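You operate a simulated robot arm through the tools that you are given. There is no shell and no other tool.

Carry out the task below with a simulated robot arm. There is one attempt and no reset: what you move stays moved.

JOB
Fit the sensor and set its gap as the yellow job card says.
Fine: tighten the cradle lever and the blue knob first, then the sensor screw.

The check looks at the end state, three seconds after you hand in, the way a careful person would. Anything else that was tipped, shoved, dropped, spilled or broken makes it a failure.

ROBOT AND FRAMES
A 6-joint arm with a two-finger parallel gripper, fixed in place. Base frame: the origin is on the floor under the middle of its stand, x ahead of it, y to its left, z up; the work surface is at about z = 0.84. Readings come in m, degrees, newtons and seconds.
With the tool pointing down near the work surface it reaches from about 0.26 to 0.68 m from the base axis. Its first joint turns from -66.0 to 66.0 degrees. Payload 2.9 kg.
The TCP is the grasp point between the finger pads, 0.03 m short of the fingertips. In the tool frame z runs along the fingers and y along their closing line. Largest opening 0.11 m; finger width 0.02, thickness 0.01; the body of the gripper, 0.048 by 0.112 m, starts 0.055 m behind the TCP.
Orientation is told as [roll, pitch, yaw] about the base's x, y, z axes, in that order, counted from this pose: with the fingers straight down and closing along the base's y, the tool's x points along the base's -x, its y along +y and its z along -z.

CONTROLS
- The arm moves only by the tool servo_tool. Its argument "increments" is a list that holds one entry, the list of rows, each a list of 7 numbers: the opening, from 0 (shut) to 1 (fully open), then the shift along the tool's x, y, z in units of 20 mm (1.0 is 20 mm), then the turn, a rotation vector about the tool's x, y, z in units of 8 degrees (1.0 is 8 degrees). In form: [[[gripper, tx, ty, tz, rx, ry, rz], ...]]. A call has 1 to 20 rows; each row shifts and turns the commanded pose from where the row before left it, along the tool's axes as they then stand. A call with a number of a shift or a turn outside -1 to 1 is refused whole. A row lasts 0.2 s, in which the tool goes at most 0.05 m and 8.6 degrees; a call with a longer step from one row to the next is refused whole, and so is a gripper value outside its range. A pose out of reach is approached as far as the arm can. The call stops where the force on the tool passes 40 N (or 10 N more than at its start, if that is more) or the arm is blocked; 0.2 s more then pass. Each finger travels about 0.108 m/s and halts on what it meets, pressing with about 32 N; the grip force reading is that of the motor and also rises with nothing between the fingers. The clock runs only during rows and for 0.2 s after the last one: add rows that do not move to give the fingers time. It gives the time, the measured TCP pose, the force on the tool (base axes), the opening and the grip force at its end, in the units of the frame above (readings bear some noise), with the torque about the TCP (base axes, N m) and any sound that the robot's microphone picked up.
- Cameras (640 x 400 px; columns grow to the right, rows downward): "scene" is fixed at [0.0584, 0.4142, 1.403]; the picture's right is [-0.91, -0.42, 0.00], its down [-0.16, 0.35, -0.92] and it looks along [0.39, -0.84, -0.39] (base axes); focal length 339 px, centre (320, 200). "wrist" rides on the gripper at [0.072, 0.017, -0.103] in the tool frame; the picture's right is [-0.23, 0.97, 0.00], its down [-0.76, -0.18, -0.62] and it looks along [-0.61, -0.14, 0.78] (tool axes); focal length 222 px, centre (320, 200). There is no depth. A picture from a camera that has moved, and an enlarged one, comes with that camera's place and axes in the base frame and with its lens.
- capture(camera): a new picture of that camera. It takes no simulated time.
- enlarge(camera, box): a new picture of the part [left, top, right, bottom] of that camera's present view, enlarged. It takes no simulated time.
- sign_off(): hands the job in; it is judged then, once.

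Places have to be worked out from the pictures, the camera data and where the tool is seen. Open the gripper and draw the arm clear of the work before you hand the job in, unless the task says otherwise.

The tools are called after "Call:" by a JSON object that holds its "api" and its "payload". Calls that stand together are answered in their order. servo_tool: Moves the arm, as the interface text tells. Its arguments: {"type":"object","properties":{"increments":{"type":"array","items":{"type":"array","items":{"type":"array","items":{"type":"number"}}}}},"required":["increments"]} The other tools are called the same way: capture (camera) takes a picture; enlarge (camera, box) takes an enlarged picture of a part of a camera's view; sign_off () hands the job in.

At the start:

```text
t: 0.0
position: [0.4318, -0.1431, 1.2082]
ee_rot: [0.1, 0.1, -0.1]
contact_force: [0.4, 0.0, -0.6]
moment: [0.02, -0.01, -0.01]
width: 0.1098
grasp_force: 0.0
```

scene: 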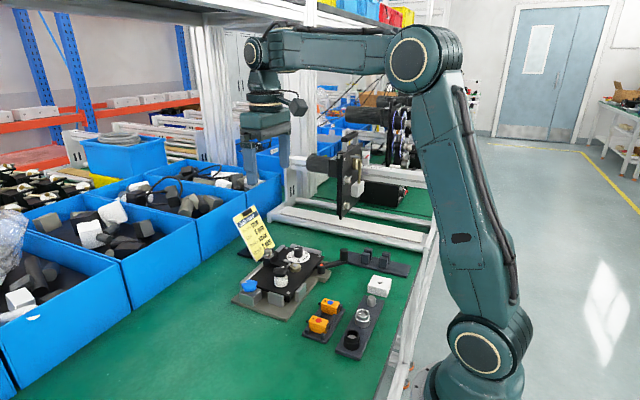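
wrist: 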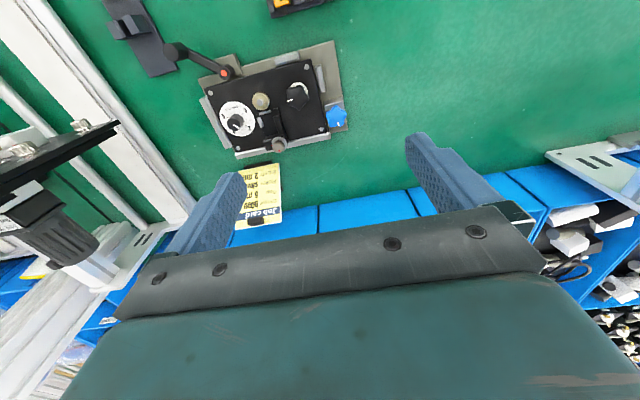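

I'll start by looking closely at the job card and the work area.

Call:
{"api": "enlarge", "payload": {"camera": "scene", "box": [220, 195, 300, 275]}}

Call:
{"api": "enlarge", "payload": {"camera": "scene", "box": [220, 230, 420, 360]}}

Call:
{"api": "enlarge", "payload": {"camera": "wrist", "box": [220, 150, 300, 240]}}

Call:
{"api": "enlarge", "payload": {"camera": "wrist", "box": [160, 20, 360, 170]}}

```text
5.00 times, centred on (260, 235) of scene
camera zoom: at [0.0584, 0.4142, 1.403], right [-0.91, -0.42, 0.0], down [-0.16, 0.35, -0.92], along [0.39, -0.84, -0.39], focal length 1697 px, centre (620, 25)
```

zoom: 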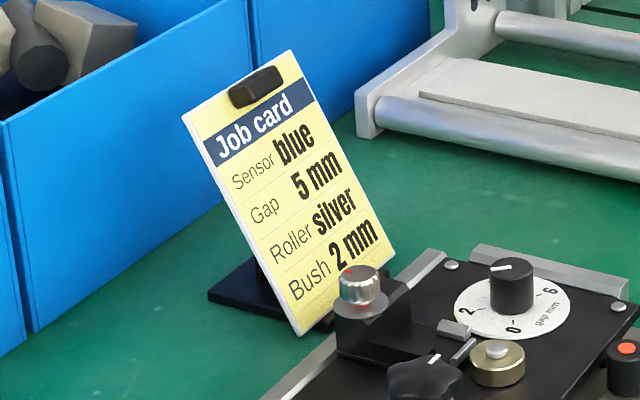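

```text
3.08 times, centred on (320, 295) of scene
camera zoom: at [0.0584, 0.4142, 1.403], right [-0.91, -0.42, 0.0], down [-0.16, 0.35, -0.92], along [0.39, -0.84, -0.39], focal length 1044 px, centre (320, -92)
```

zoom: 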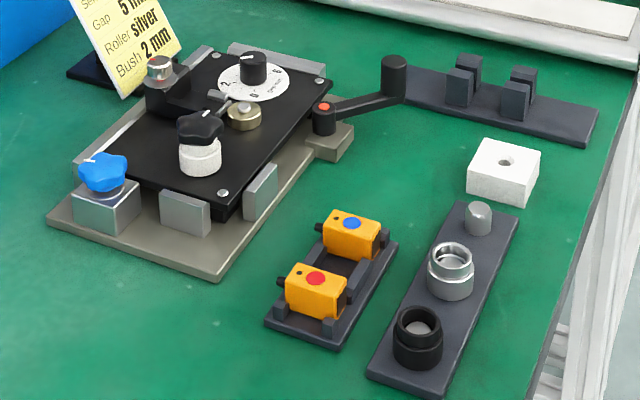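

```text
4.44 times, centred on (260, 195) of wrist
camera zoom: at [0.3592, -0.1255, 1.314], right [0.23, 0.97, 0.0], down [0.76, -0.18, 0.62], along [0.61, -0.14, -0.78], focal length 987 px, centre (587, 222)
```

zoom: 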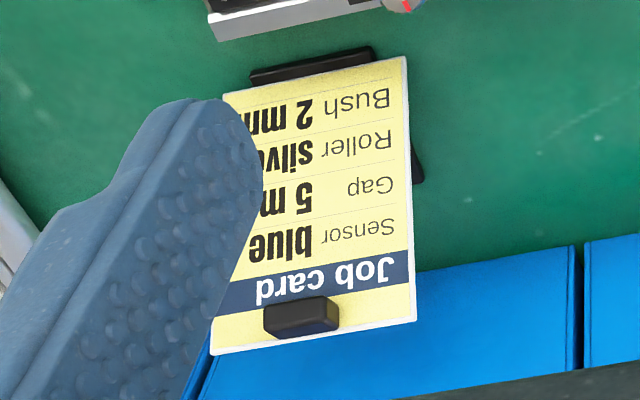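

```text
2.67 times, centred on (260, 95) of wrist
camera zoom: at [0.3592, -0.1255, 1.314], right [0.23, 0.97, 0.0], down [0.76, -0.18, 0.62], along [0.61, -0.14, -0.78], focal length 592 px, centre (480, 480)
```

zoom: 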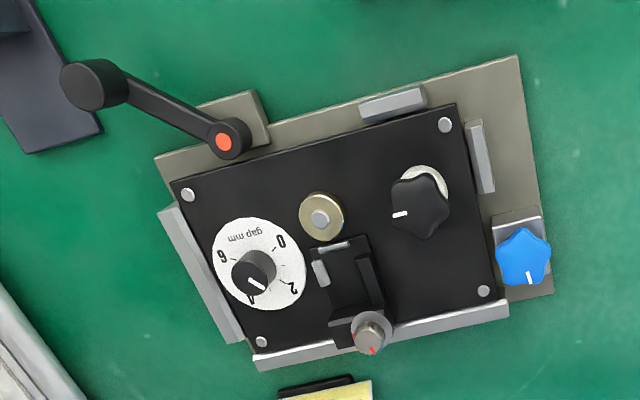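

The card reads: Sensor blue, Gap 5 mm. I'll lower the tool above the fixture, still well clear, to study the lever, knobs and dial with the wrist camera.

Call:
{"api": "servo_tool", "payload": {"increments": [[[1, 0, -0.3, 0.98, 0, 0, 0], [1, 0, -0.3, 0.98, 0, 0, 0], [1, 0, -0.3, 0.98, 0, 0, 0], [1, 0, -0.3, 0.98, 0, 0, 0], [1, 0, -0.3, 0.98, 0, 0, 0], [1, 0, -0.3, 0.98, 0, 0, 0], [1, 0, -0.3, 0.98, 0, 0, 0], [1, 0, -0.3, 0.98, 0, 0, 0], [1, 0, 0, 0, 0, 0, 0]]]}}

Call:
{"api": "capture", "payload": {"camera": "wrist"}}

Call:
{"api": "enlarge", "payload": {"camera": "wrist", "box": [160, 40, 420, 200]}}

```text
t: 2.0
position: [0.4304, -0.1895, 1.0523]
ee_rot: [0.0, 0.0, 0.0]
contact_force: [0.6, 0.1, 0.3]
moment: [-0.01, -0.01, 0.02]
width: 0.1101
grasp_force: 0.1
```

```text
taken
camera wrist: at [0.3595, -0.1734, 1.1567], right [0.23, 0.97, 0.0], down [0.76, -0.18, 0.62], along [0.61, -0.14, -0.78], focal length 222 px, centre (320, 200)
```

wrist: 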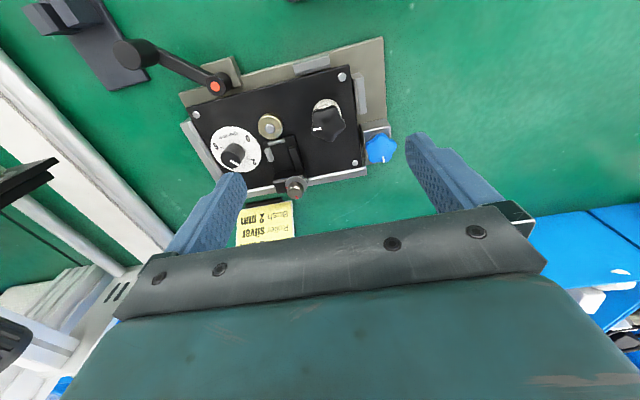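

```text
2.46 times, centred on (290, 120) of wrist
camera zoom: at [0.3595, -0.1734, 1.1567], right [0.23, 0.97, 0.0], down [0.76, -0.18, 0.62], along [0.61, -0.14, -0.78], focal length 547 px, centre (394, 397)
```

zoom: 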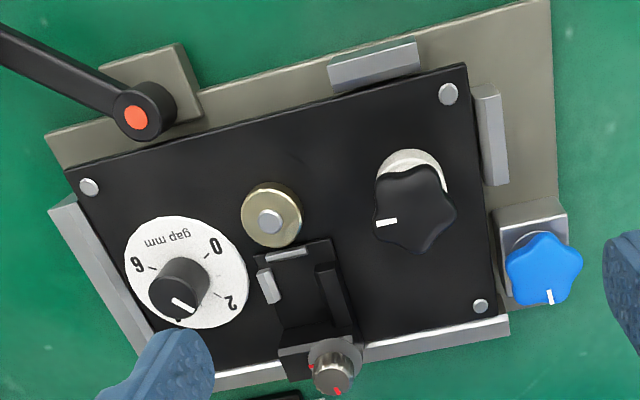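

Let me take higher zooms of each part from both cameras.

Call:
{"api": "enlarge", "payload": {"camera": "scene", "box": [258, 236, 308, 268]}}

Call:
{"api": "enlarge", "payload": {"camera": "scene", "box": [232, 256, 312, 318]}}

Call:
{"api": "enlarge", "payload": {"camera": "scene", "box": [300, 290, 350, 340]}}

Call:
{"api": "enlarge", "payload": {"camera": "scene", "box": [310, 240, 410, 290]}}

Call:
{"api": "enlarge", "payload": {"camera": "wrist", "box": [200, 105, 320, 205]}}

Call:
{"api": "enlarge", "payload": {"camera": "wrist", "box": [300, 60, 410, 180]}}

Call:
{"api": "enlarge", "payload": {"camera": "wrist", "box": [100, 20, 250, 120]}}

```text
12.50 times, centred on (283, 252) of scene
camera zoom: at [0.0584, 0.4142, 1.403], right [-0.91, -0.42, 0.0], down [-0.16, 0.35, -0.92], along [0.39, -0.84, -0.39], focal length 4243 px, centre (782, -450)
```

zoom: 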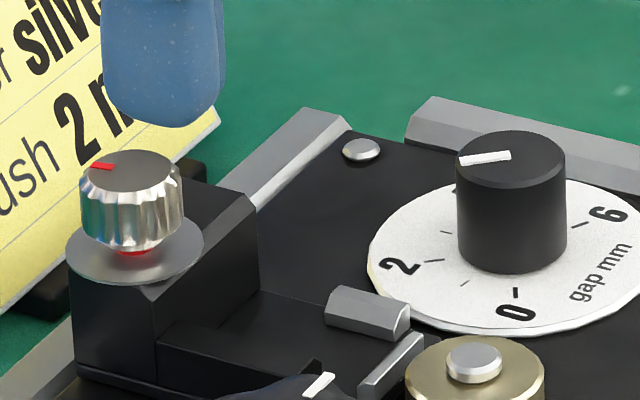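

```text
6.45 times, centred on (272, 287) of scene
camera zoom: at [0.0584, 0.4142, 1.403], right [-0.91, -0.42, 0.0], down [-0.16, 0.35, -0.92], along [0.39, -0.84, -0.39], focal length 2190 px, centre (630, -361)
```

zoom: 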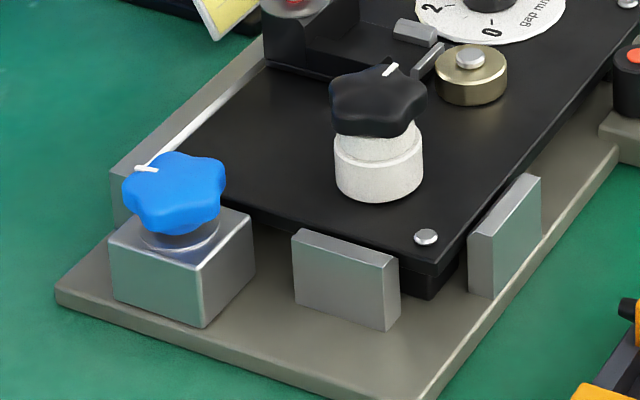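

```text
8.00 times, centred on (325, 315) of scene
camera zoom: at [0.0584, 0.4142, 1.403], right [-0.91, -0.42, 0.0], down [-0.16, 0.35, -0.92], along [0.39, -0.84, -0.39], focal length 2716 px, centre (280, -720)
```

zoom: 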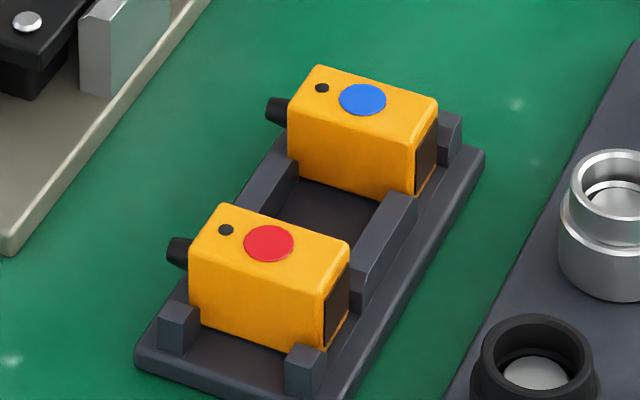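

```text
6.40 times, centred on (360, 265) of scene
camera zoom: at [0.0584, 0.4142, 1.403], right [-0.91, -0.42, 0.0], down [-0.16, 0.35, -0.92], along [0.39, -0.84, -0.39], focal length 2172 px, centre (64, -216)
```

zoom: 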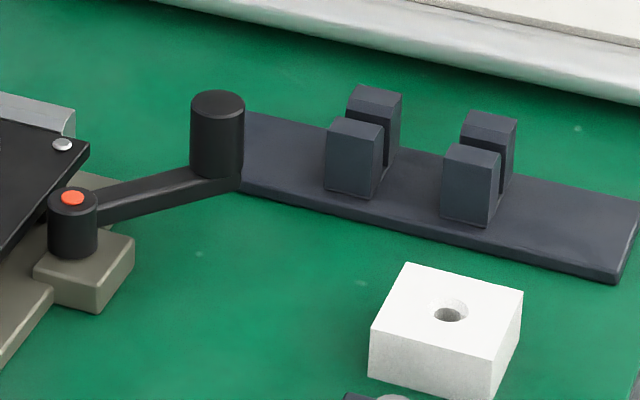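

```text
4.00 times, centred on (260, 155) of wrist
camera zoom: at [0.3595, -0.1734, 1.1567], right [0.23, 0.97, 0.0], down [0.76, -0.18, 0.62], along [0.61, -0.14, -0.78], focal length 888 px, centre (560, 380)
```

zoom: 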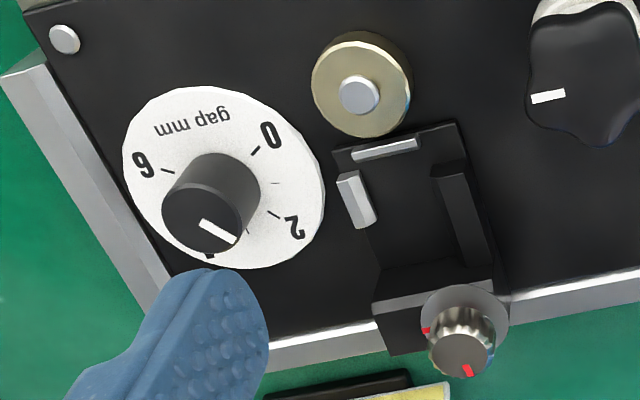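

```text
3.33 times, centred on (355, 120) of wrist
camera zoom: at [0.3595, -0.1734, 1.1567], right [0.23, 0.97, 0.0], down [0.76, -0.18, 0.62], along [0.61, -0.14, -0.78], focal length 740 px, centre (203, 467)
```

zoom: 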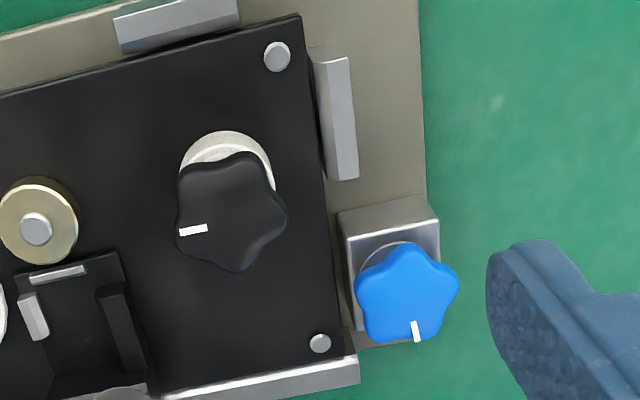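

```text
4.00 times, centred on (175, 70) of wrist
camera zoom: at [0.3595, -0.1734, 1.1567], right [0.23, 0.97, 0.0], down [0.76, -0.18, 0.62], along [0.61, -0.14, -0.78], focal length 888 px, centre (900, 720)
```

zoom: 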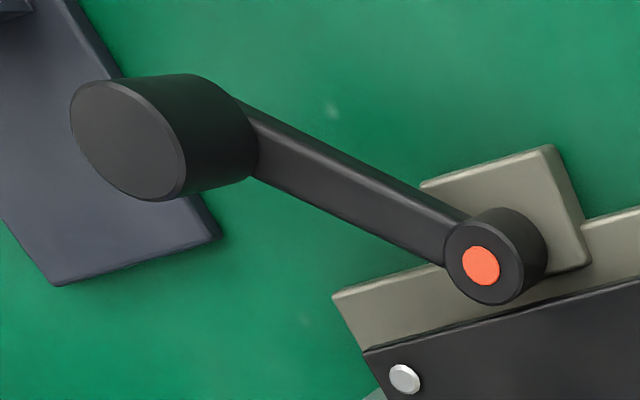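

The plate appears aligned with the base axes: corner screws work out to about x 0.412–0.525, y -0.343–-0.160. I'll move in closer above the pocket, at a safe height, to see the pocket, sensor screw and dial in detail.

Call:
{"api": "servo_tool", "payload": {"increments": [[[1, -0.7, -0.7, 0.5, 0, 0, 0], [1, -0.7, -0.7, 0.5, 0, 0, 0], [1, -0.7, -0.7, 0.5, 0, 0, 0], [1, -0.7, -0.7, 0.5, 0, 0, 0], [1, -0.7, -0.7, 0.5, 0, 0, 0], [1, 0, 0, 0, 0, 0, 0]]]}}

Call:
{"api": "capture", "payload": {"camera": "wrist"}}

Call:
{"api": "enlarge", "payload": {"camera": "wrist", "box": [240, 80, 400, 190]}}

Call:
{"api": "enlarge", "payload": {"camera": "wrist", "box": [180, 80, 300, 180]}}

```text
t: 3.4
position: [0.5009, -0.261, 1.0033]
ee_rot: [-0.1, 0.1, 0.1]
contact_force: [-0.1, -0.5, -0.2]
moment: [-0.02, 0.04, -0.01]
width: 0.1103
grasp_force: 0.1
```

```text
taken
camera wrist: at [0.4294, -0.2436, 1.107], right [0.23, 0.97, 0.0], down [0.76, -0.18, 0.62], along [0.61, -0.14, -0.78], focal length 222 px, centre (320, 200)
```

wrist: 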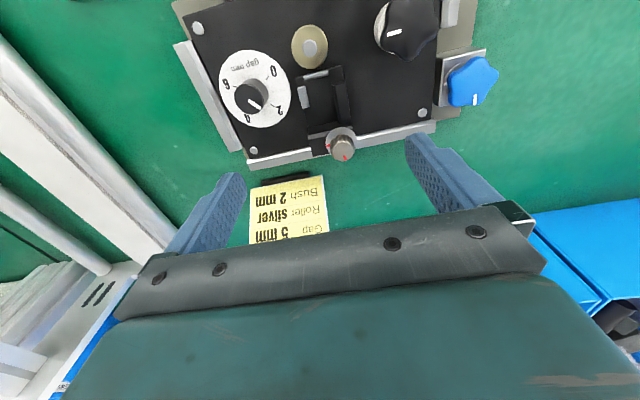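

```text
3.64 times, centred on (320, 135) of wrist
camera zoom: at [0.4294, -0.2436, 1.107], right [0.23, 0.97, 0.0], down [0.76, -0.18, 0.62], along [0.61, -0.14, -0.78], focal length 808 px, centre (320, 436)
```

zoom: 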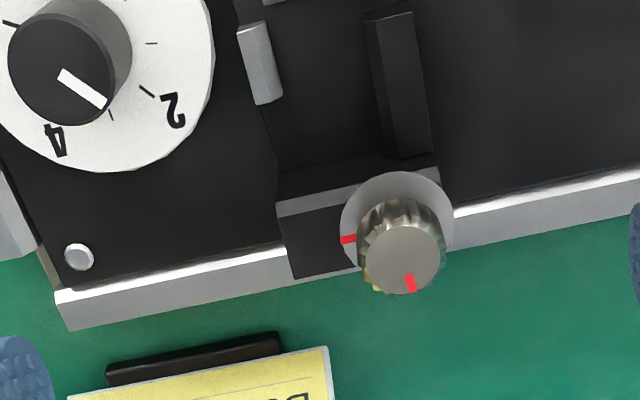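

```text
4.00 times, centred on (240, 130) of wrist
camera zoom: at [0.4294, -0.2436, 1.107], right [0.23, 0.97, 0.0], down [0.76, -0.18, 0.62], along [0.61, -0.14, -0.78], focal length 888 px, centre (640, 480)
```

zoom: 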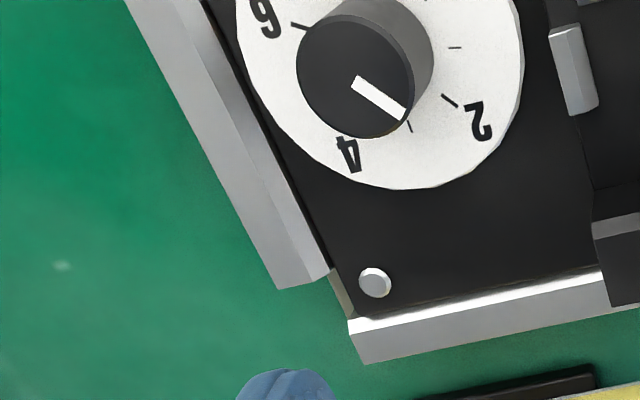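

The dial reads about 3 with numbers increasing clockwise from above; the sensor screw has a red mark 90° short (clockwise) of the washer's mark. I'll shift so the pocket lies nearly straight beneath the camera to measure it.

Call:
{"api": "servo_tool", "payload": {"increments": [[[1, -0.73, -0.18, 0.3, 0, 0, 0], [1, -0.73, -0.18, 0.3, 0, 0, 0], [1, -0.73, -0.18, 0.3, 0, 0, 0], [1, 0, 0, 0, 0, 0, 0]]]}}

Call:
{"api": "enlarge", "payload": {"camera": "wrist", "box": [240, 0, 400, 130]}}

Call:
{"api": "enlarge", "payload": {"camera": "wrist", "box": [190, 0, 330, 130]}}

Call:
{"api": "capture", "payload": {"camera": "wrist"}}

```text
t: 4.4
position: [0.5452, -0.2727, 0.9847]
ee_rot: [0.1, 0.0, 0.0]
contact_force: [0.5, 0.3, -0.3]
moment: [-0.01, 0.01, 0.01]
width: 0.1099
grasp_force: 0.0
```

```text
3.08 times, centred on (320, 65) of wrist
camera zoom: at [0.4728, -0.2544, 1.0889], right [0.23, 0.97, 0.0], down [0.76, -0.18, 0.62], along [0.61, -0.14, -0.78], focal length 684 px, centre (320, 615)
```

zoom: 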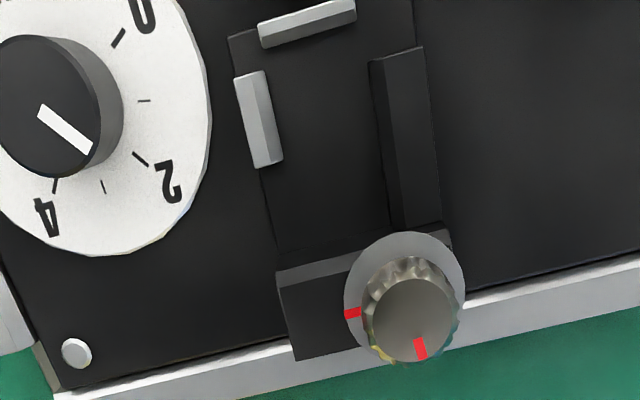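

```text
3.08 times, centred on (260, 65) of wrist
camera zoom: at [0.4728, -0.2544, 1.0889], right [0.23, 0.97, 0.0], down [0.76, -0.18, 0.62], along [0.61, -0.14, -0.78], focal length 684 px, centre (505, 615)
```

zoom: 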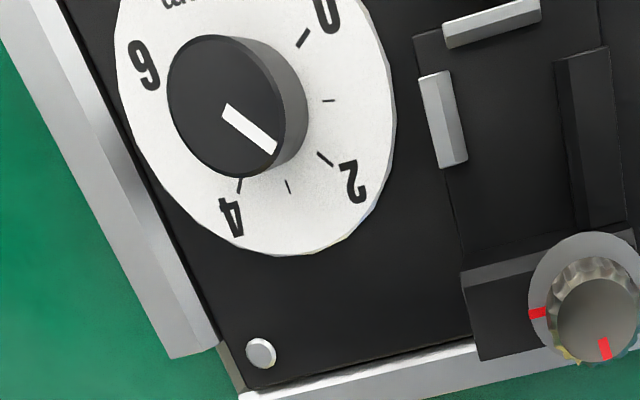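

```text
taken
camera wrist: at [0.4728, -0.2544, 1.0889], right [0.23, 0.97, 0.0], down [0.76, -0.18, 0.62], along [0.61, -0.14, -0.78], focal length 222 px, centre (320, 200)
```

wrist: 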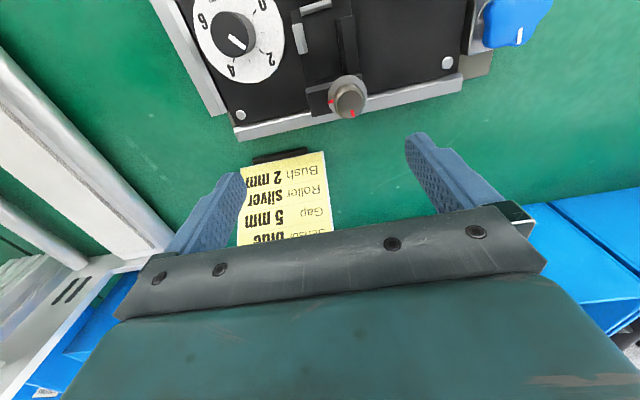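

Pocket measured: axis y≈-0.255, side tab inner face y≈-0.267, wall inner face y≈-0.242, front tab x≈0.465, clamp block face x≈0.510, screw axis ≈(0.520,-0.244). Next I'll look at the sensor tray from above.

Call:
{"api": "servo_tool", "payload": {"increments": [[[1, 0, 0, -1, 0, 0, 0], [1, 0.9, 0.45, -1, 0, 0, 0], [1, 0.95, 0.48, 0, 0, 0, 0], [1, 0.95, 0.48, 0, 0, 0, 0], [1, 0.95, 0.48, 0, 0, 0, 0], [1, 0.95, 0.48, 0, 0, 0, 0], [1, 0.95, 0.48, 0, 0, 0, 0], [1, 0.95, 0.48, 0, 0, 0, 0], [1, 0.95, 0.48, 0, 0, 0, 0], [1, 0.95, 0.48, 0, 0, 0, 0], [1, 0, 0, 0, 0, 0, 0]]]}}

Call:
{"api": "capture", "payload": {"camera": "wrist"}}

Call:
{"api": "enlarge", "payload": {"camera": "wrist", "box": [260, 0, 440, 120]}}

```text
t: 6.8
position: [0.3736, -0.1857, 1.0246]
ee_rot: [0.0, 0.0, 0.0]
contact_force: [0.8, 0.7, 0.0]
moment: [-0.02, 0.01, 0.03]
width: 0.1103
grasp_force: 0.1
```

```text
taken
camera wrist: at [0.3017, -0.1682, 1.1292], right [0.23, 0.97, 0.0], down [0.76, -0.18, 0.62], along [0.61, -0.14, -0.78], focal length 222 px, centre (320, 200)
```

wrist: 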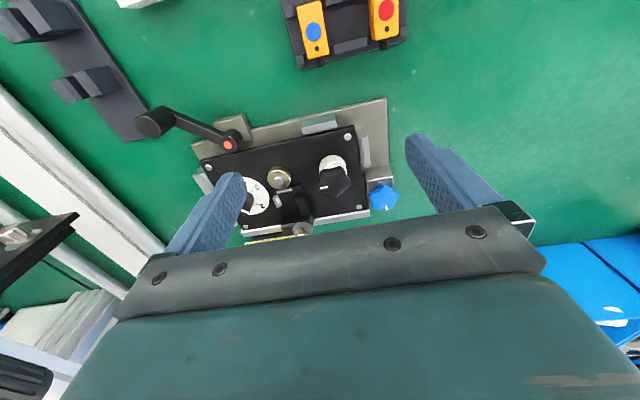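

```text
3.33 times, centred on (350, 60) of wrist
camera zoom: at [0.3017, -0.1682, 1.1292], right [0.23, 0.97, 0.0], down [0.76, -0.18, 0.62], along [0.61, -0.14, -0.78], focal length 740 px, centre (220, 667)
```

zoom: 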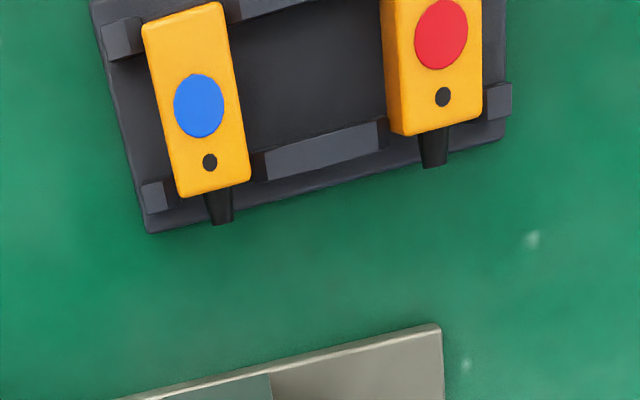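

Blue sensor: body top centre ≈(0.307,-0.1745,0.875), about 38×21 mm, cable stub toward +x. Now I'll tilt the tool forward so the camera can look into the pocket at a shallower angle to see how the stub fits under/into the clamp block.

Call:
{"api": "servo_tool", "payload": {"increments": [[[1, -0.264, -0.843, 0.2, 0, 0, 0], [1, -0.264, -0.843, 0.2, 0, 0, 0], [1, -0.264, -0.843, 0.2, 0, 0, 0], [1, -0.264, -0.843, 0.2, 0, 0, 0], [1, -0.264, -0.843, 0.2, 0, 0, 0], [1, 0, 0, 0, 0, -0.94, 0], [1, 0, 0, 0, 0, -0.94, 0], [1, 0, 0, 0, 0, -0.94, 0], [1, 0, 0, 0, 0, -0.94, 0], [1, 0, 0, 0, 0, 0, 0]]]}}

Call:
{"api": "capture", "payload": {"camera": "wrist"}}

Call:
{"api": "enlarge", "payload": {"camera": "wrist", "box": [240, 100, 400, 200]}}

Call:
{"api": "enlarge", "payload": {"camera": "wrist", "box": [280, 120, 360, 180]}}

```text
t: 9.0
position: [0.4006, -0.2706, 1.005]
ee_rot: [-0.1, -30.2, 0.0]
contact_force: [0.8, -0.4, -0.6]
moment: [0.02, 0.0, 0.03]
width: 0.11
grasp_force: 0.1
```

```text
taken
camera wrist: at [0.2871, -0.253, 1.059], right [0.2, 0.97, 0.11], down [0.35, -0.18, 0.92], along [0.92, -0.14, -0.37], focal length 222 px, centre (320, 200)
```

wrist: 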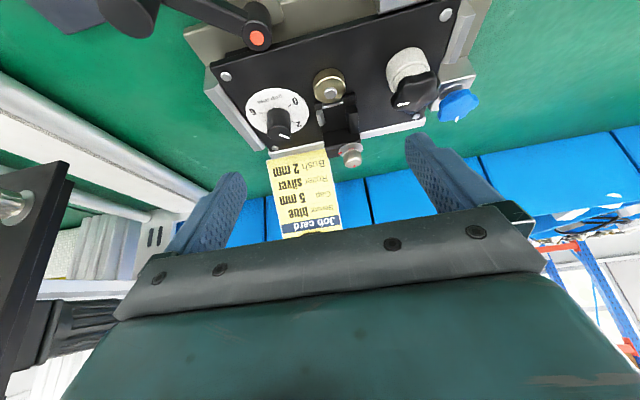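

```text
4.00 times, centred on (320, 150) of wrist
camera zoom: at [0.2871, -0.253, 1.059], right [0.2, 0.97, 0.11], down [0.35, -0.18, 0.92], along [0.92, -0.14, -0.37], focal length 888 px, centre (320, 400)
```

zoom: 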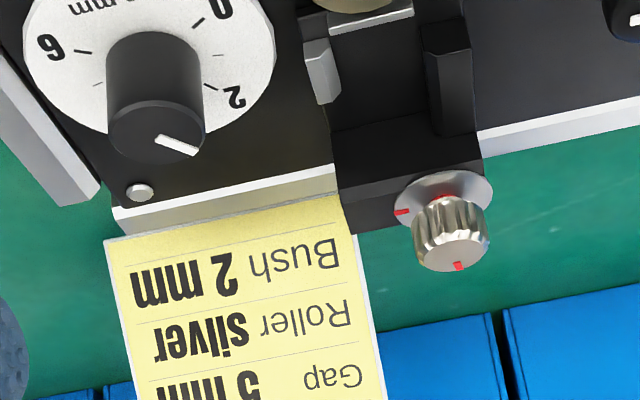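

```text
6.67 times, centred on (320, 150) of wrist
camera zoom: at [0.2871, -0.253, 1.059], right [0.2, 0.97, 0.11], down [0.35, -0.18, 0.92], along [0.92, -0.14, -0.37], focal length 1481 px, centre (320, 533)
```

zoom: 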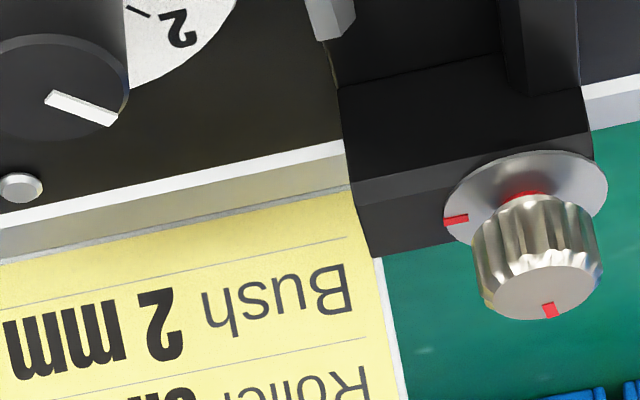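

The clamp block face looks solid and the screw's washer overhangs the pocket, so the sensor's stub ("nose") likely points at the brass target rather than at the block. I'll check from the scene camera and from directly above the target before deciding.

Call:
{"api": "servo_tool", "payload": {"increments": [[[1, 0, 0, 0, 0, 0.94, 0], [1, 0, 0, 0, 0, 0.94, 0], [1, 0, 0, 0, 0, 0.94, 0], [1, 0, 0, 0, 0, 0.94, 0], [1, -0.95, 0, 0, 0, 0, 0], [1, -0.95, 0, 0, 0, 0, 0], [1, -0.95, 0, 0, 0, 0, 0], [1, -0.95, 0, 0, 0, 0, 0], [1, -0.95, 0, 0, 0, 0, 0], [1, -0.95, 0, 0, 0, 0, 0], [1, 0, 0, 0, 0, 0, 0]]]}}

Call:
{"api": "enlarge", "payload": {"camera": "wrist", "box": [250, 0, 390, 90]}}

Call:
{"api": "enlarge", "payload": {"camera": "scene", "box": [262, 240, 312, 272]}}

Call:
{"api": "enlarge", "payload": {"camera": "scene", "box": [305, 294, 341, 318]}}

```text
t: 11.4
position: [0.5149, -0.2704, 1.0035]
ee_rot: [0.0, 0.0, 0.1]
contact_force: [-0.2, -0.3, -0.2]
moment: [-0.02, 0.0, 0.01]
width: 0.1098
grasp_force: 0.1
```

```text
4.44 times, centred on (320, 45) of wrist
camera zoom: at [0.4435, -0.2529, 1.1092], right [0.23, 0.97, 0.0], down [0.76, -0.18, 0.62], along [0.61, -0.14, -0.78], focal length 987 px, centre (320, 889)
```

zoom: 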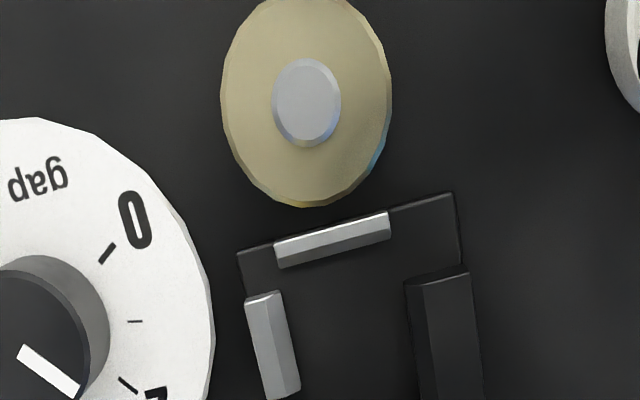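

```text
12.50 times, centred on (287, 256) of scene
camera zoom: at [0.0584, 0.4142, 1.403], right [-0.91, -0.42, 0.0], down [-0.16, 0.35, -0.92], along [0.39, -0.84, -0.39], focal length 4243 px, centre (732, -500)
```

zoom: 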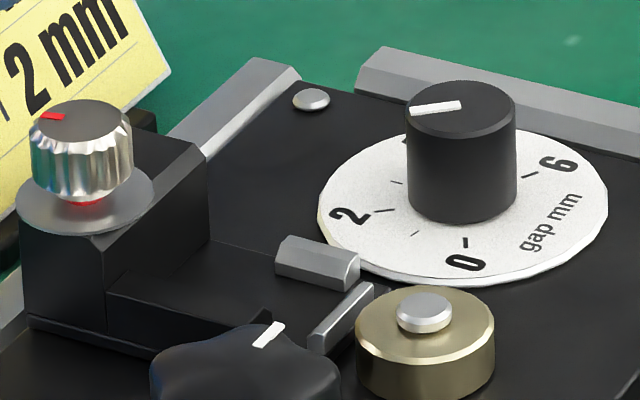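

```text
16.00 times, centred on (323, 306) of scene
camera zoom: at [0.0584, 0.4142, 1.403], right [-0.91, -0.42, 0.0], down [-0.16, 0.35, -0.92], along [0.39, -0.84, -0.39], focal length 5431 px, centre (272, -1496)
```

zoom: 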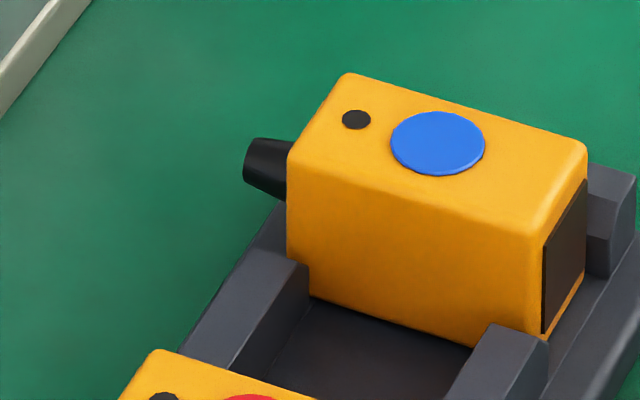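

Still ambiguous, so I'll take a lower, shallower look into the pocket from the robot side, keeping the fingertips above all the knobs (tips ≥0.92).

Call:
{"api": "servo_tool", "payload": {"increments": [[[1, 0.94, 0, 0.5, 0, 0, 0], [1, 0.94, 0, 0.5, 0, 0, 0], [1, 0.94, 0, 0.5, 0, 0, 0], [1, 0.94, 0, 0.5, 0, 0, 0], [1, 0.94, 0, 0.5, 0, 0, 0], [1, 0, 0, 0, 0, -1, 0], [1, 0, 0, 0, 0, -1, 0], [1, 0, 0, 0, 0, -1, 0], [1, 0, 0, 0, 0, -1, 0], [1, 0, 0, 0, 0, -1, 0], [1, 0, 0, 0, 0, 0, 0]]]}}

Call:
{"api": "capture", "payload": {"camera": "wrist"}}

Call:
{"api": "enlarge", "payload": {"camera": "wrist", "box": [270, 110, 390, 200]}}

```text
t: 13.8
position: [0.4214, -0.271, 0.9547]
ee_rot: [0.0, -40.1, 0.0]
contact_force: [-0.2, 0.1, -0.5]
moment: [0.02, 0.01, 0.01]
width: 0.1102
grasp_force: 0.0
```

```text
taken
camera wrist: at [0.2997, -0.2528, 0.9882], right [0.17, 0.97, 0.15], down [0.18, -0.18, 0.97], along [0.97, -0.14, -0.21], focal length 222 px, centre (320, 200)
```

wrist: 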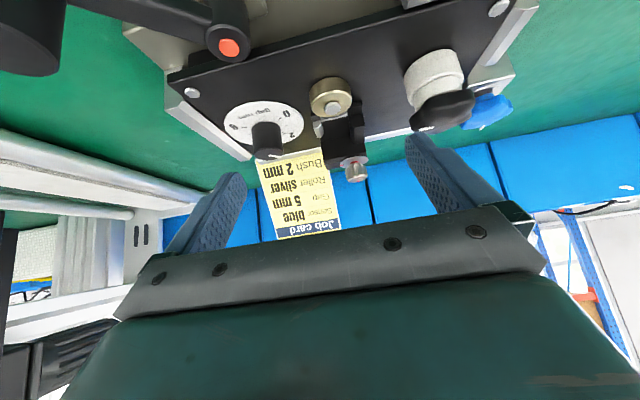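

```text
4.44 times, centred on (330, 155) of wrist
camera zoom: at [0.2997, -0.2528, 0.9882], right [0.17, 0.97, 0.15], down [0.18, -0.18, 0.97], along [0.97, -0.14, -0.21], focal length 987 px, centre (276, 400)
```

zoom: 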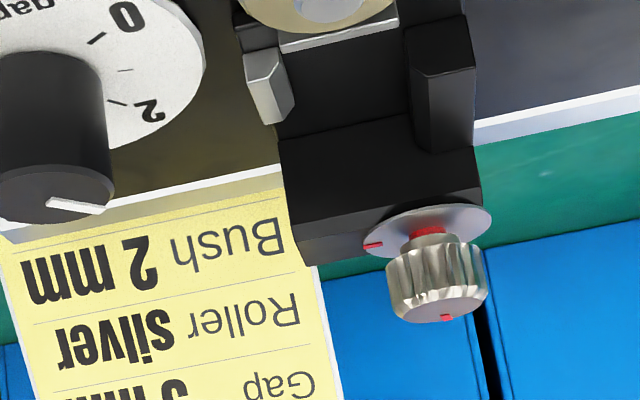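

Zooming hard on the clamp block's front face and front tab to look for an opening for the stub.

Call:
{"api": "enlarge", "payload": {"camera": "wrist", "box": [325, 130, 365, 158]}}

Call:
{"api": "enlarge", "payload": {"camera": "wrist", "box": [300, 105, 370, 150]}}

Call:
{"api": "enlarge", "payload": {"camera": "scene", "box": [258, 244, 298, 276]}}

```text
14.29 times, centred on (345, 144) of wrist
camera zoom: at [0.2997, -0.2528, 0.9882], right [0.17, 0.97, 0.15], down [0.18, -0.18, 0.97], along [0.97, -0.14, -0.21], focal length 3173 px, centre (-37, 1000)
```

zoom: 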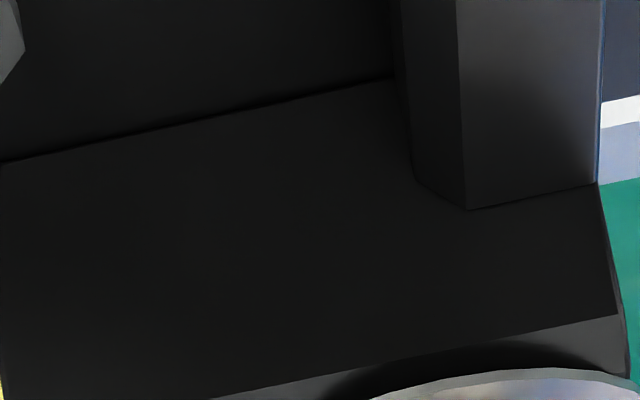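

```text
8.89 times, centred on (335, 128) of wrist
camera zoom: at [0.2997, -0.2528, 0.9882], right [0.17, 0.97, 0.15], down [0.18, -0.18, 0.97], along [0.97, -0.14, -0.21], focal length 1974 px, centre (187, 844)
```

zoom: 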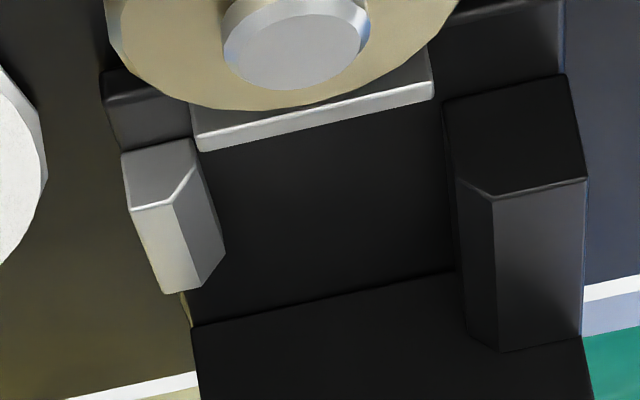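

```text
12.50 times, centred on (278, 260) of scene
camera zoom: at [0.0584, 0.4142, 1.403], right [-0.91, -0.42, 0.0], down [-0.16, 0.35, -0.92], along [0.39, -0.84, -0.39], focal length 4243 px, centre (845, -550)
```

zoom: 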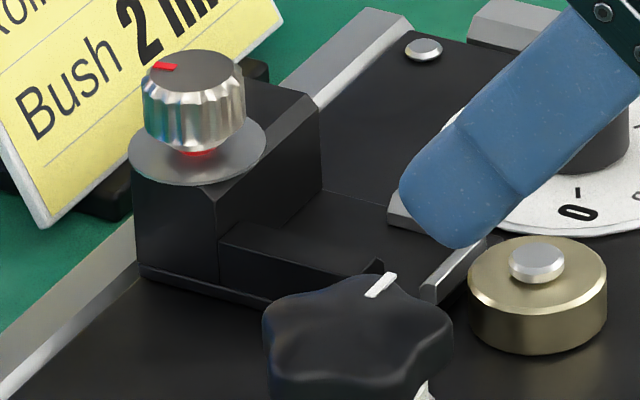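

The block face is solid, the front tab is only ~4 mm tall, and geometry (body ~39 mm in a ~42 mm pocket, slide front edge just short of the brass target) fits only with the black nose over the front tab toward the target, so the sensor has to be turned 180°. I'll return to vertical, rise, go over the tray and test a 180° wrist turn in free air.

Call:
{"api": "servo_tool", "payload": {"increments": [[[1, 0, 0, 0, 0, 1, 0], [1, 0, 0, 0, 0, 1, 0], [1, 0, 0, 0, 0, 1, 0], [1, 0, 0, 0, 0, 1, 0], [1, 0, 0, 0, 0, 1, 0], [1, 0.7, 0.7, -0.8, 0, 0, 0], [1, 0.95, 0.8, -0.8, 0, 0, 0], [1, 0.95, 0.8, -0.8, 0, 0, 0], [1, 0.95, 0.8, 0, 0, 0, 0], [1, 0.95, 0.8, 0, 0, 0, 0], [1, 0.95, 0.8, 0, 0, 0, 0], [1, 0, 0, 0, 0, 0, 0.95], [1, 0, 0, 0, 0, 0, 0.95], [1, 0, 0, 0, 0, 0, 0.95], [1, 0, 0, 0, 0, 0, 0.95], [1, 0, 0, 0, 0, 0, 0.95], [1, 0, 0, 0, 0, 0, 0.95], [1, 0, 0, 0, 0, 0, 0]]]}}

Call:
{"api": "capture", "payload": {"camera": "scene"}}

```text
t: 17.6
position: [0.3116, -0.1765, 1.0027]
ee_rot: [-0.1, 0.0, -45.7]
contact_force: [0.7, -0.3, -0.2]
moment: [-0.02, 0.01, 0.03]
width: 0.11
grasp_force: 0.1
```

```text
taken
```

scene: 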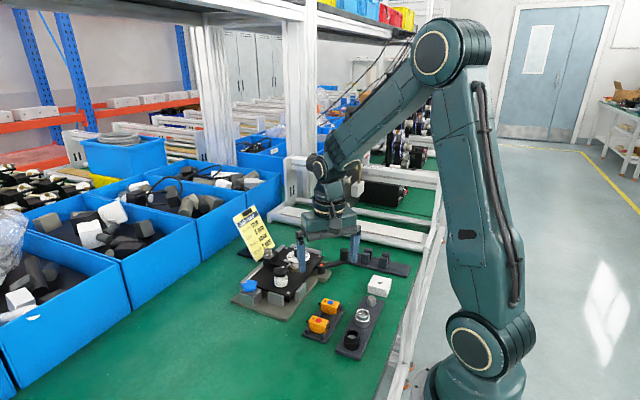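

Rotation proceeds fine. Continuing to a full 180° in free air.

Call:
{"api": "servo_tool", "payload": {"increments": [[[1, 0, 0, 0, 0, 0, 1], [1, 0, 0, 0, 0, 0, 1], [1, 0, 0, 0, 0, 0, 1], [1, 0, 0, 0, 0, 0, 1], [1, 0, 0, 0, 0, 0, 1], [1, 0, 0, 0, 0, 0, 1], [1, 0, 0, 0, 0, 0, 1], [1, 0, 0, 0, 0, 0, 1], [1, 0, 0, 0, 0, 0, 1], [1, 0, 0, 0, 0, 0, 1], [1, 0, 0, 0, 0, 0, 1], [1, 0, 0, 0, 0, 0, 1], [1, 0, 0, 0, 0, 0, 1], [1, 0, 0, 0, 0, 0, 1], [1, 0, 0, 0, 0, 0, 1], [1, 0, 0, 0, 0, 0, 1], [1, 0, 0, 0, 0, 0, 0.8], [1, 0, 0, 0, 0, 0, 0]]]}}

Call:
{"api": "capture", "payload": {"camera": "wrist"}}

```text
t: 21.4
position: [0.313, -0.1763, 1.003]
ee_rot: [0.1, 0.0, 179.9]
contact_force: [-0.4, -0.3, 0.4]
moment: [0.0, -0.01, 0.0]
width: 0.1102
grasp_force: 0.0
```

```text
taken
camera wrist: at [0.3853, -0.1931, 1.1074], right [-0.23, -0.97, 0.0], down [-0.76, 0.18, 0.62], along [-0.61, 0.14, -0.78], focal length 222 px, centre (320, 200)
```

wrist: 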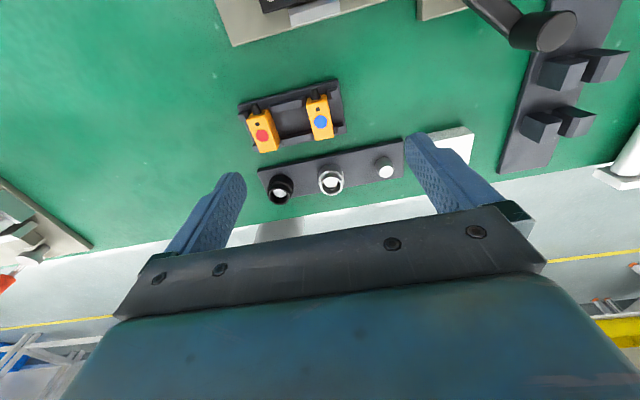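

The wrist reaches 180°. From this side I'll zoom on the blue sensor to refine its position and see its nose end.

Call:
{"api": "enlarge", "payload": {"camera": "wrist", "box": [230, 70, 360, 160]}}

Call:
{"api": "enlarge", "payload": {"camera": "wrist", "box": [290, 80, 350, 150]}}

```text
4.44 times, centred on (295, 115) of wrist
camera zoom: at [0.3853, -0.1931, 1.1074], right [-0.23, -0.97, 0.0], down [-0.76, 0.18, 0.62], along [-0.61, 0.14, -0.78], focal length 987 px, centre (431, 578)
```

zoom: 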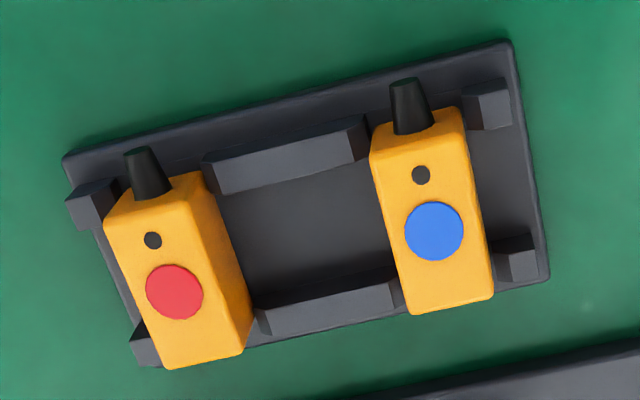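

```text
5.71 times, centred on (320, 115) of wrist
camera zoom: at [0.3853, -0.1931, 1.1074], right [-0.23, -0.97, 0.0], down [-0.76, 0.18, 0.62], along [-0.61, 0.14, -0.78], focal length 1269 px, centre (320, 686)
```

zoom: 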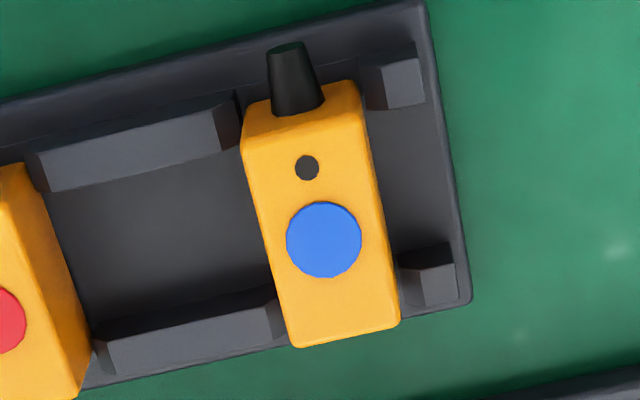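

The stub tapers like a cable boot, so I want more evidence on orientation before touching anything. I'll zoom hard on the clamp block's front face from the scene camera, and check the rollers/pin for scale.

Call:
{"api": "enlarge", "payload": {"camera": "scene", "box": [264, 250, 288, 266]}}

Call:
{"api": "enlarge", "payload": {"camera": "scene", "box": [256, 240, 316, 275]}}

```text
16.00 times, centred on (276, 258) of scene
camera zoom: at [0.0584, 0.4142, 1.403], right [-0.91, -0.42, 0.0], down [-0.16, 0.35, -0.92], along [0.39, -0.84, -0.39], focal length 5431 px, centre (1024, -728)
```

zoom: 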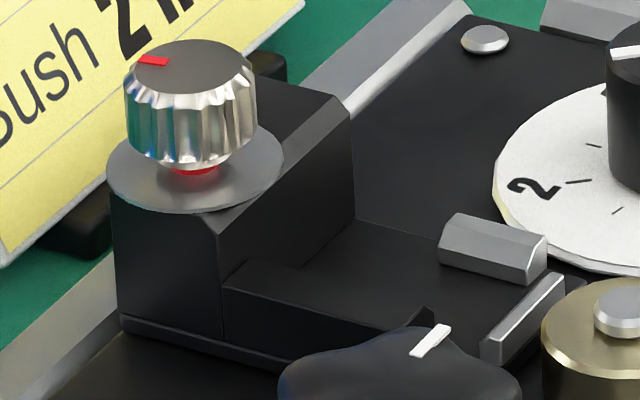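

```text
10.67 times, centred on (286, 258) of scene
camera zoom: at [0.0584, 0.4142, 1.403], right [-0.91, -0.42, 0.0], down [-0.16, 0.35, -0.92], along [0.39, -0.84, -0.39], focal length 3621 px, centre (683, -413)
```

zoom: 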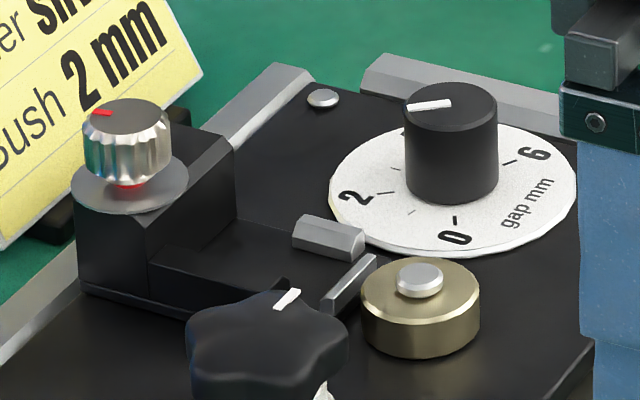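

Block still looks solid from the front. Since the wrist is already turned round, I'll take one look at the block from the far (+x) side to see whether there is any through-bore for a cable before committing to an orientation.

Call:
{"api": "servo_tool", "payload": {"increments": [[[1, 0.5, 0.2, -0.7, 0, 0, 0], [1, 0.9, 0.285, -0.7, 0, 0, 0], [1, 0.95, 0.285, 0, 0, 0, 0], [1, 0.95, 0.285, 0, 0, 0, 0], [1, 0.95, 0.285, 0, 0, 0, 0], [1, 0.95, 0.285, 0, 0, 0, 0], [1, 0.95, 0.285, 0, 0, 0, 0], [1, 0.95, 0.285, 0, 0, 0, 0], [1, 0.95, 0.285, 0, 0, 0, 0], [1, 0.95, 0.285, 0, 0, 0, 0], [1, 0.95, 0.285, 0, 0, 0, 0], [1, 0.95, 0.285, 0, 0, 0, 0], [1, 0.9, 0.285, 0, 0, 0, 0], [1, 0, 0, 0, 0, -1, 0], [1, 0, 0, 0, 0, -1, 0], [1, 0, 0, 0, 0, -1, 0], [1, 0, 0, 0, 0, -1, 0], [1, 0, 0, 0, 0, 0, 0]]]}}

Call:
{"api": "capture", "payload": {"camera": "wrist"}}

```text
t: 25.2
position: [0.5372, -0.2226, 1.0292]
ee_rot: [0.0, -8.0, -180.0]
contact_force: [0.1, -0.3, -0.9]
moment: [0.0, 0.02, 0.03]
width: 0.1102
grasp_force: 0.1
out of reach, approached as far as the arm can: row 14, 15, 16, 17
```

```text
taken
camera wrist: at [0.6236, -0.2388, 1.1227], right [-0.22, -0.97, 0.03], down [-0.67, 0.18, 0.72], along [-0.71, 0.14, -0.69], focal length 222 px, centre (320, 200)
```

wrist: 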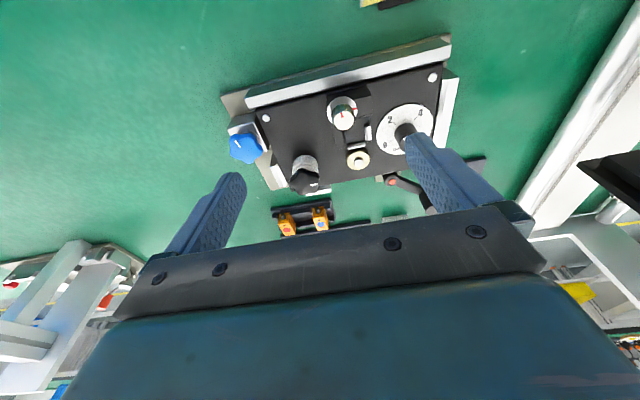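

Call:
{"api": "enlarge", "payload": {"camera": "wrist", "box": [300, 70, 400, 140]}}

Call:
{"api": "enlarge", "payload": {"camera": "wrist", "box": [220, 60, 470, 200]}}

```text
5.71 times, centred on (350, 105) of wrist
camera zoom: at [0.6236, -0.2388, 1.1227], right [-0.22, -0.97, 0.03], down [-0.67, 0.18, 0.72], along [-0.71, 0.14, -0.69], focal length 1269 px, centre (149, 743)
```

zoom: 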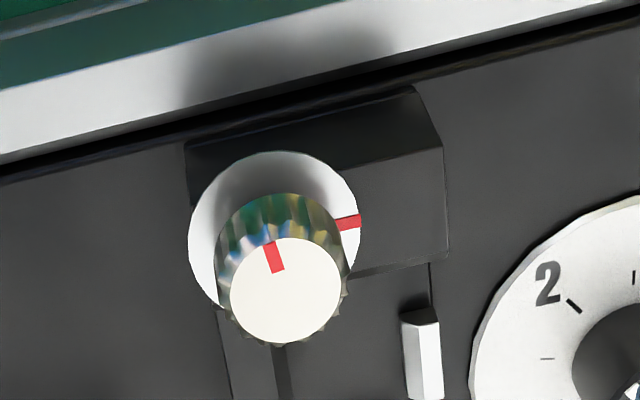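

```text
2.56 times, centred on (345, 130) of wrist
camera zoom: at [0.6236, -0.2388, 1.1227], right [-0.22, -0.97, 0.03], down [-0.67, 0.18, 0.72], along [-0.71, 0.14, -0.69], focal length 569 px, centre (256, 379)
```

zoom: 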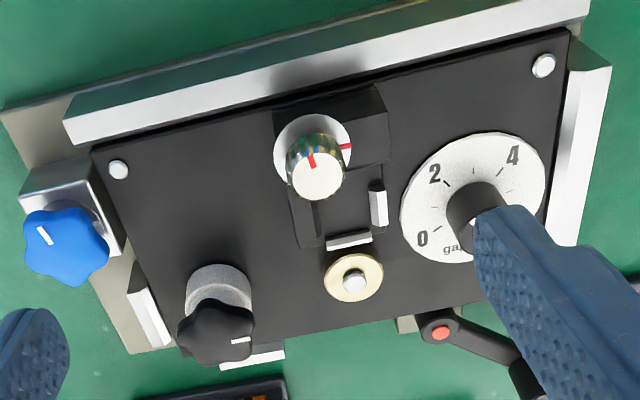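

No bore on the rear side either, so the nose-forward orientation stands. I'll first undo the tilt; one row to see where the commanded pose stands.

Call:
{"api": "servo_tool", "payload": {"increments": [[[1, 0, 0, 0, 0, 1, 0], [1, 0, 0, 0, 0, 0, 0]]]}}

```text
t: 25.8
position: [0.5363, -0.2235, 1.029]
ee_rot: [0.0, 0.0, 180.0]
contact_force: [-0.3, -0.2, 0.5]
moment: [0.03, 0.04, -0.01]
width: 0.11
grasp_force: 0.0
```

Vertical again at yaw 180°. Now I'll travel above the blue sensor, narrow the opening to 40 mm (so the +y finger clears the red sensor), and stop at TCP z≈0.93 to verify alignment.

Call:
{"api": "servo_tool", "payload": {"increments": [[[0.6, -0.95, -0.2, 0, 0, 0, 0], [0.36, -0.95, -0.2, 0, 0, 0, 0], [0.36, -0.95, -0.2, 0, 0, 0, 0], [0.36, -0.95, -0.2, 0, 0, 0, 0], [0.36, -0.95, -0.2, 0, 0, 0, 0], [0.36, -0.95, -0.2, 0, 0, 0, 0], [0.36, -0.95, -0.2, 0, 0, 0, 0], [0.36, -0.95, -0.2, 0, 0, 0, 0], [0.36, -0.95, -0.2, 0, 0, 0, 0], [0.36, -0.95, -0.2, 0, 0, 0, 0], [0.36, -0.95, -0.2, 0, 0, 0, 0], [0.36, -0.95, -0.2, 0, 0, 0, 0], [0.36, 0, 0, 0.95, 0, 0, 0], [0.36, 0, 0, 0.95, 0, 0, 0], [0.36, 0, 0, 0.95, 0, 0, 0], [0.36, 0, 0, 0.95, 0, 0, 0], [0.36, 0, 0, 0.95, 0, 0, 0], [0.36, 0, 0, 0, 0, 0, 0]]]}}

Call:
{"api": "capture", "payload": {"camera": "wrist"}}

Call:
{"api": "enlarge", "payload": {"camera": "scene", "box": [290, 250, 370, 350]}}

```text
t: 29.6
position: [0.3087, -0.175, 0.9331]
ee_rot: [0.0, 0.0, 180.0]
contact_force: [-0.2, 0.3, 0.2]
moment: [0.0, -0.02, 0.01]
width: 0.0397
grasp_force: 0.1
```

```text
taken
camera wrist: at [0.3817, -0.1906, 1.0385], right [-0.23, -0.97, 0.0], down [-0.76, 0.18, 0.62], along [-0.61, 0.14, -0.78], focal length 222 px, centre (320, 200)
```

wrist: 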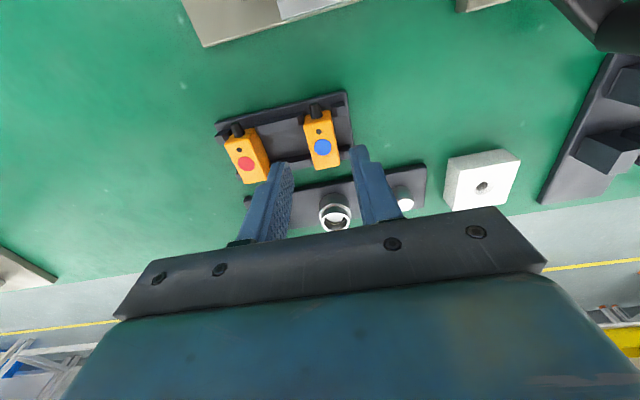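

```text
4.00 times, centred on (330, 300) of scene
camera zoom: at [0.0584, 0.4142, 1.403], right [-0.91, -0.42, 0.0], down [-0.16, 0.35, -0.92], along [0.39, -0.84, -0.39], focal length 1358 px, centre (280, -200)
```

zoom: 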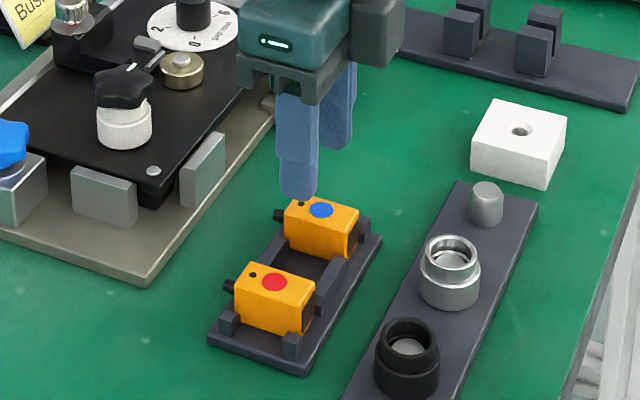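

Call:
{"api": "enlarge", "payload": {"camera": "wrist", "box": [240, 90, 400, 200]}}

Call:
{"api": "enlarge", "payload": {"camera": "scene", "box": [310, 280, 350, 320]}}

```text
3.64 times, centred on (320, 145) of wrist
camera zoom: at [0.3817, -0.1906, 1.0385], right [-0.23, -0.97, 0.0], down [-0.76, 0.18, 0.62], along [-0.61, 0.14, -0.78], focal length 808 px, centre (320, 400)
```

zoom: 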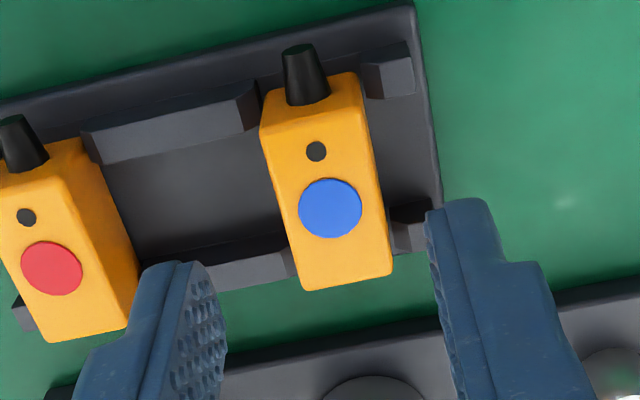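

```text
10.00 times, centred on (330, 300) of scene
camera zoom: at [0.0584, 0.4142, 1.403], right [-0.91, -0.42, 0.0], down [-0.16, 0.35, -0.92], along [0.39, -0.84, -0.39], focal length 3394 px, centre (220, -800)
```

zoom: 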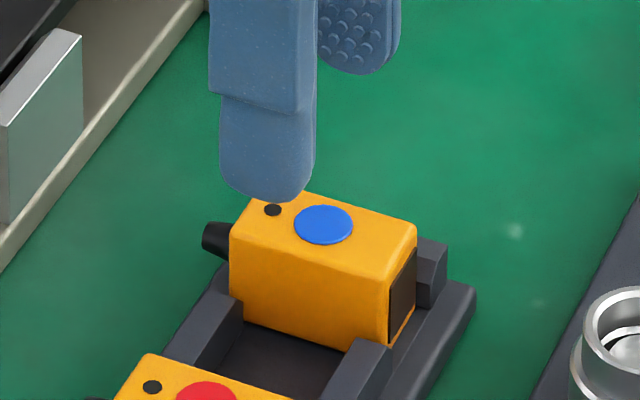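

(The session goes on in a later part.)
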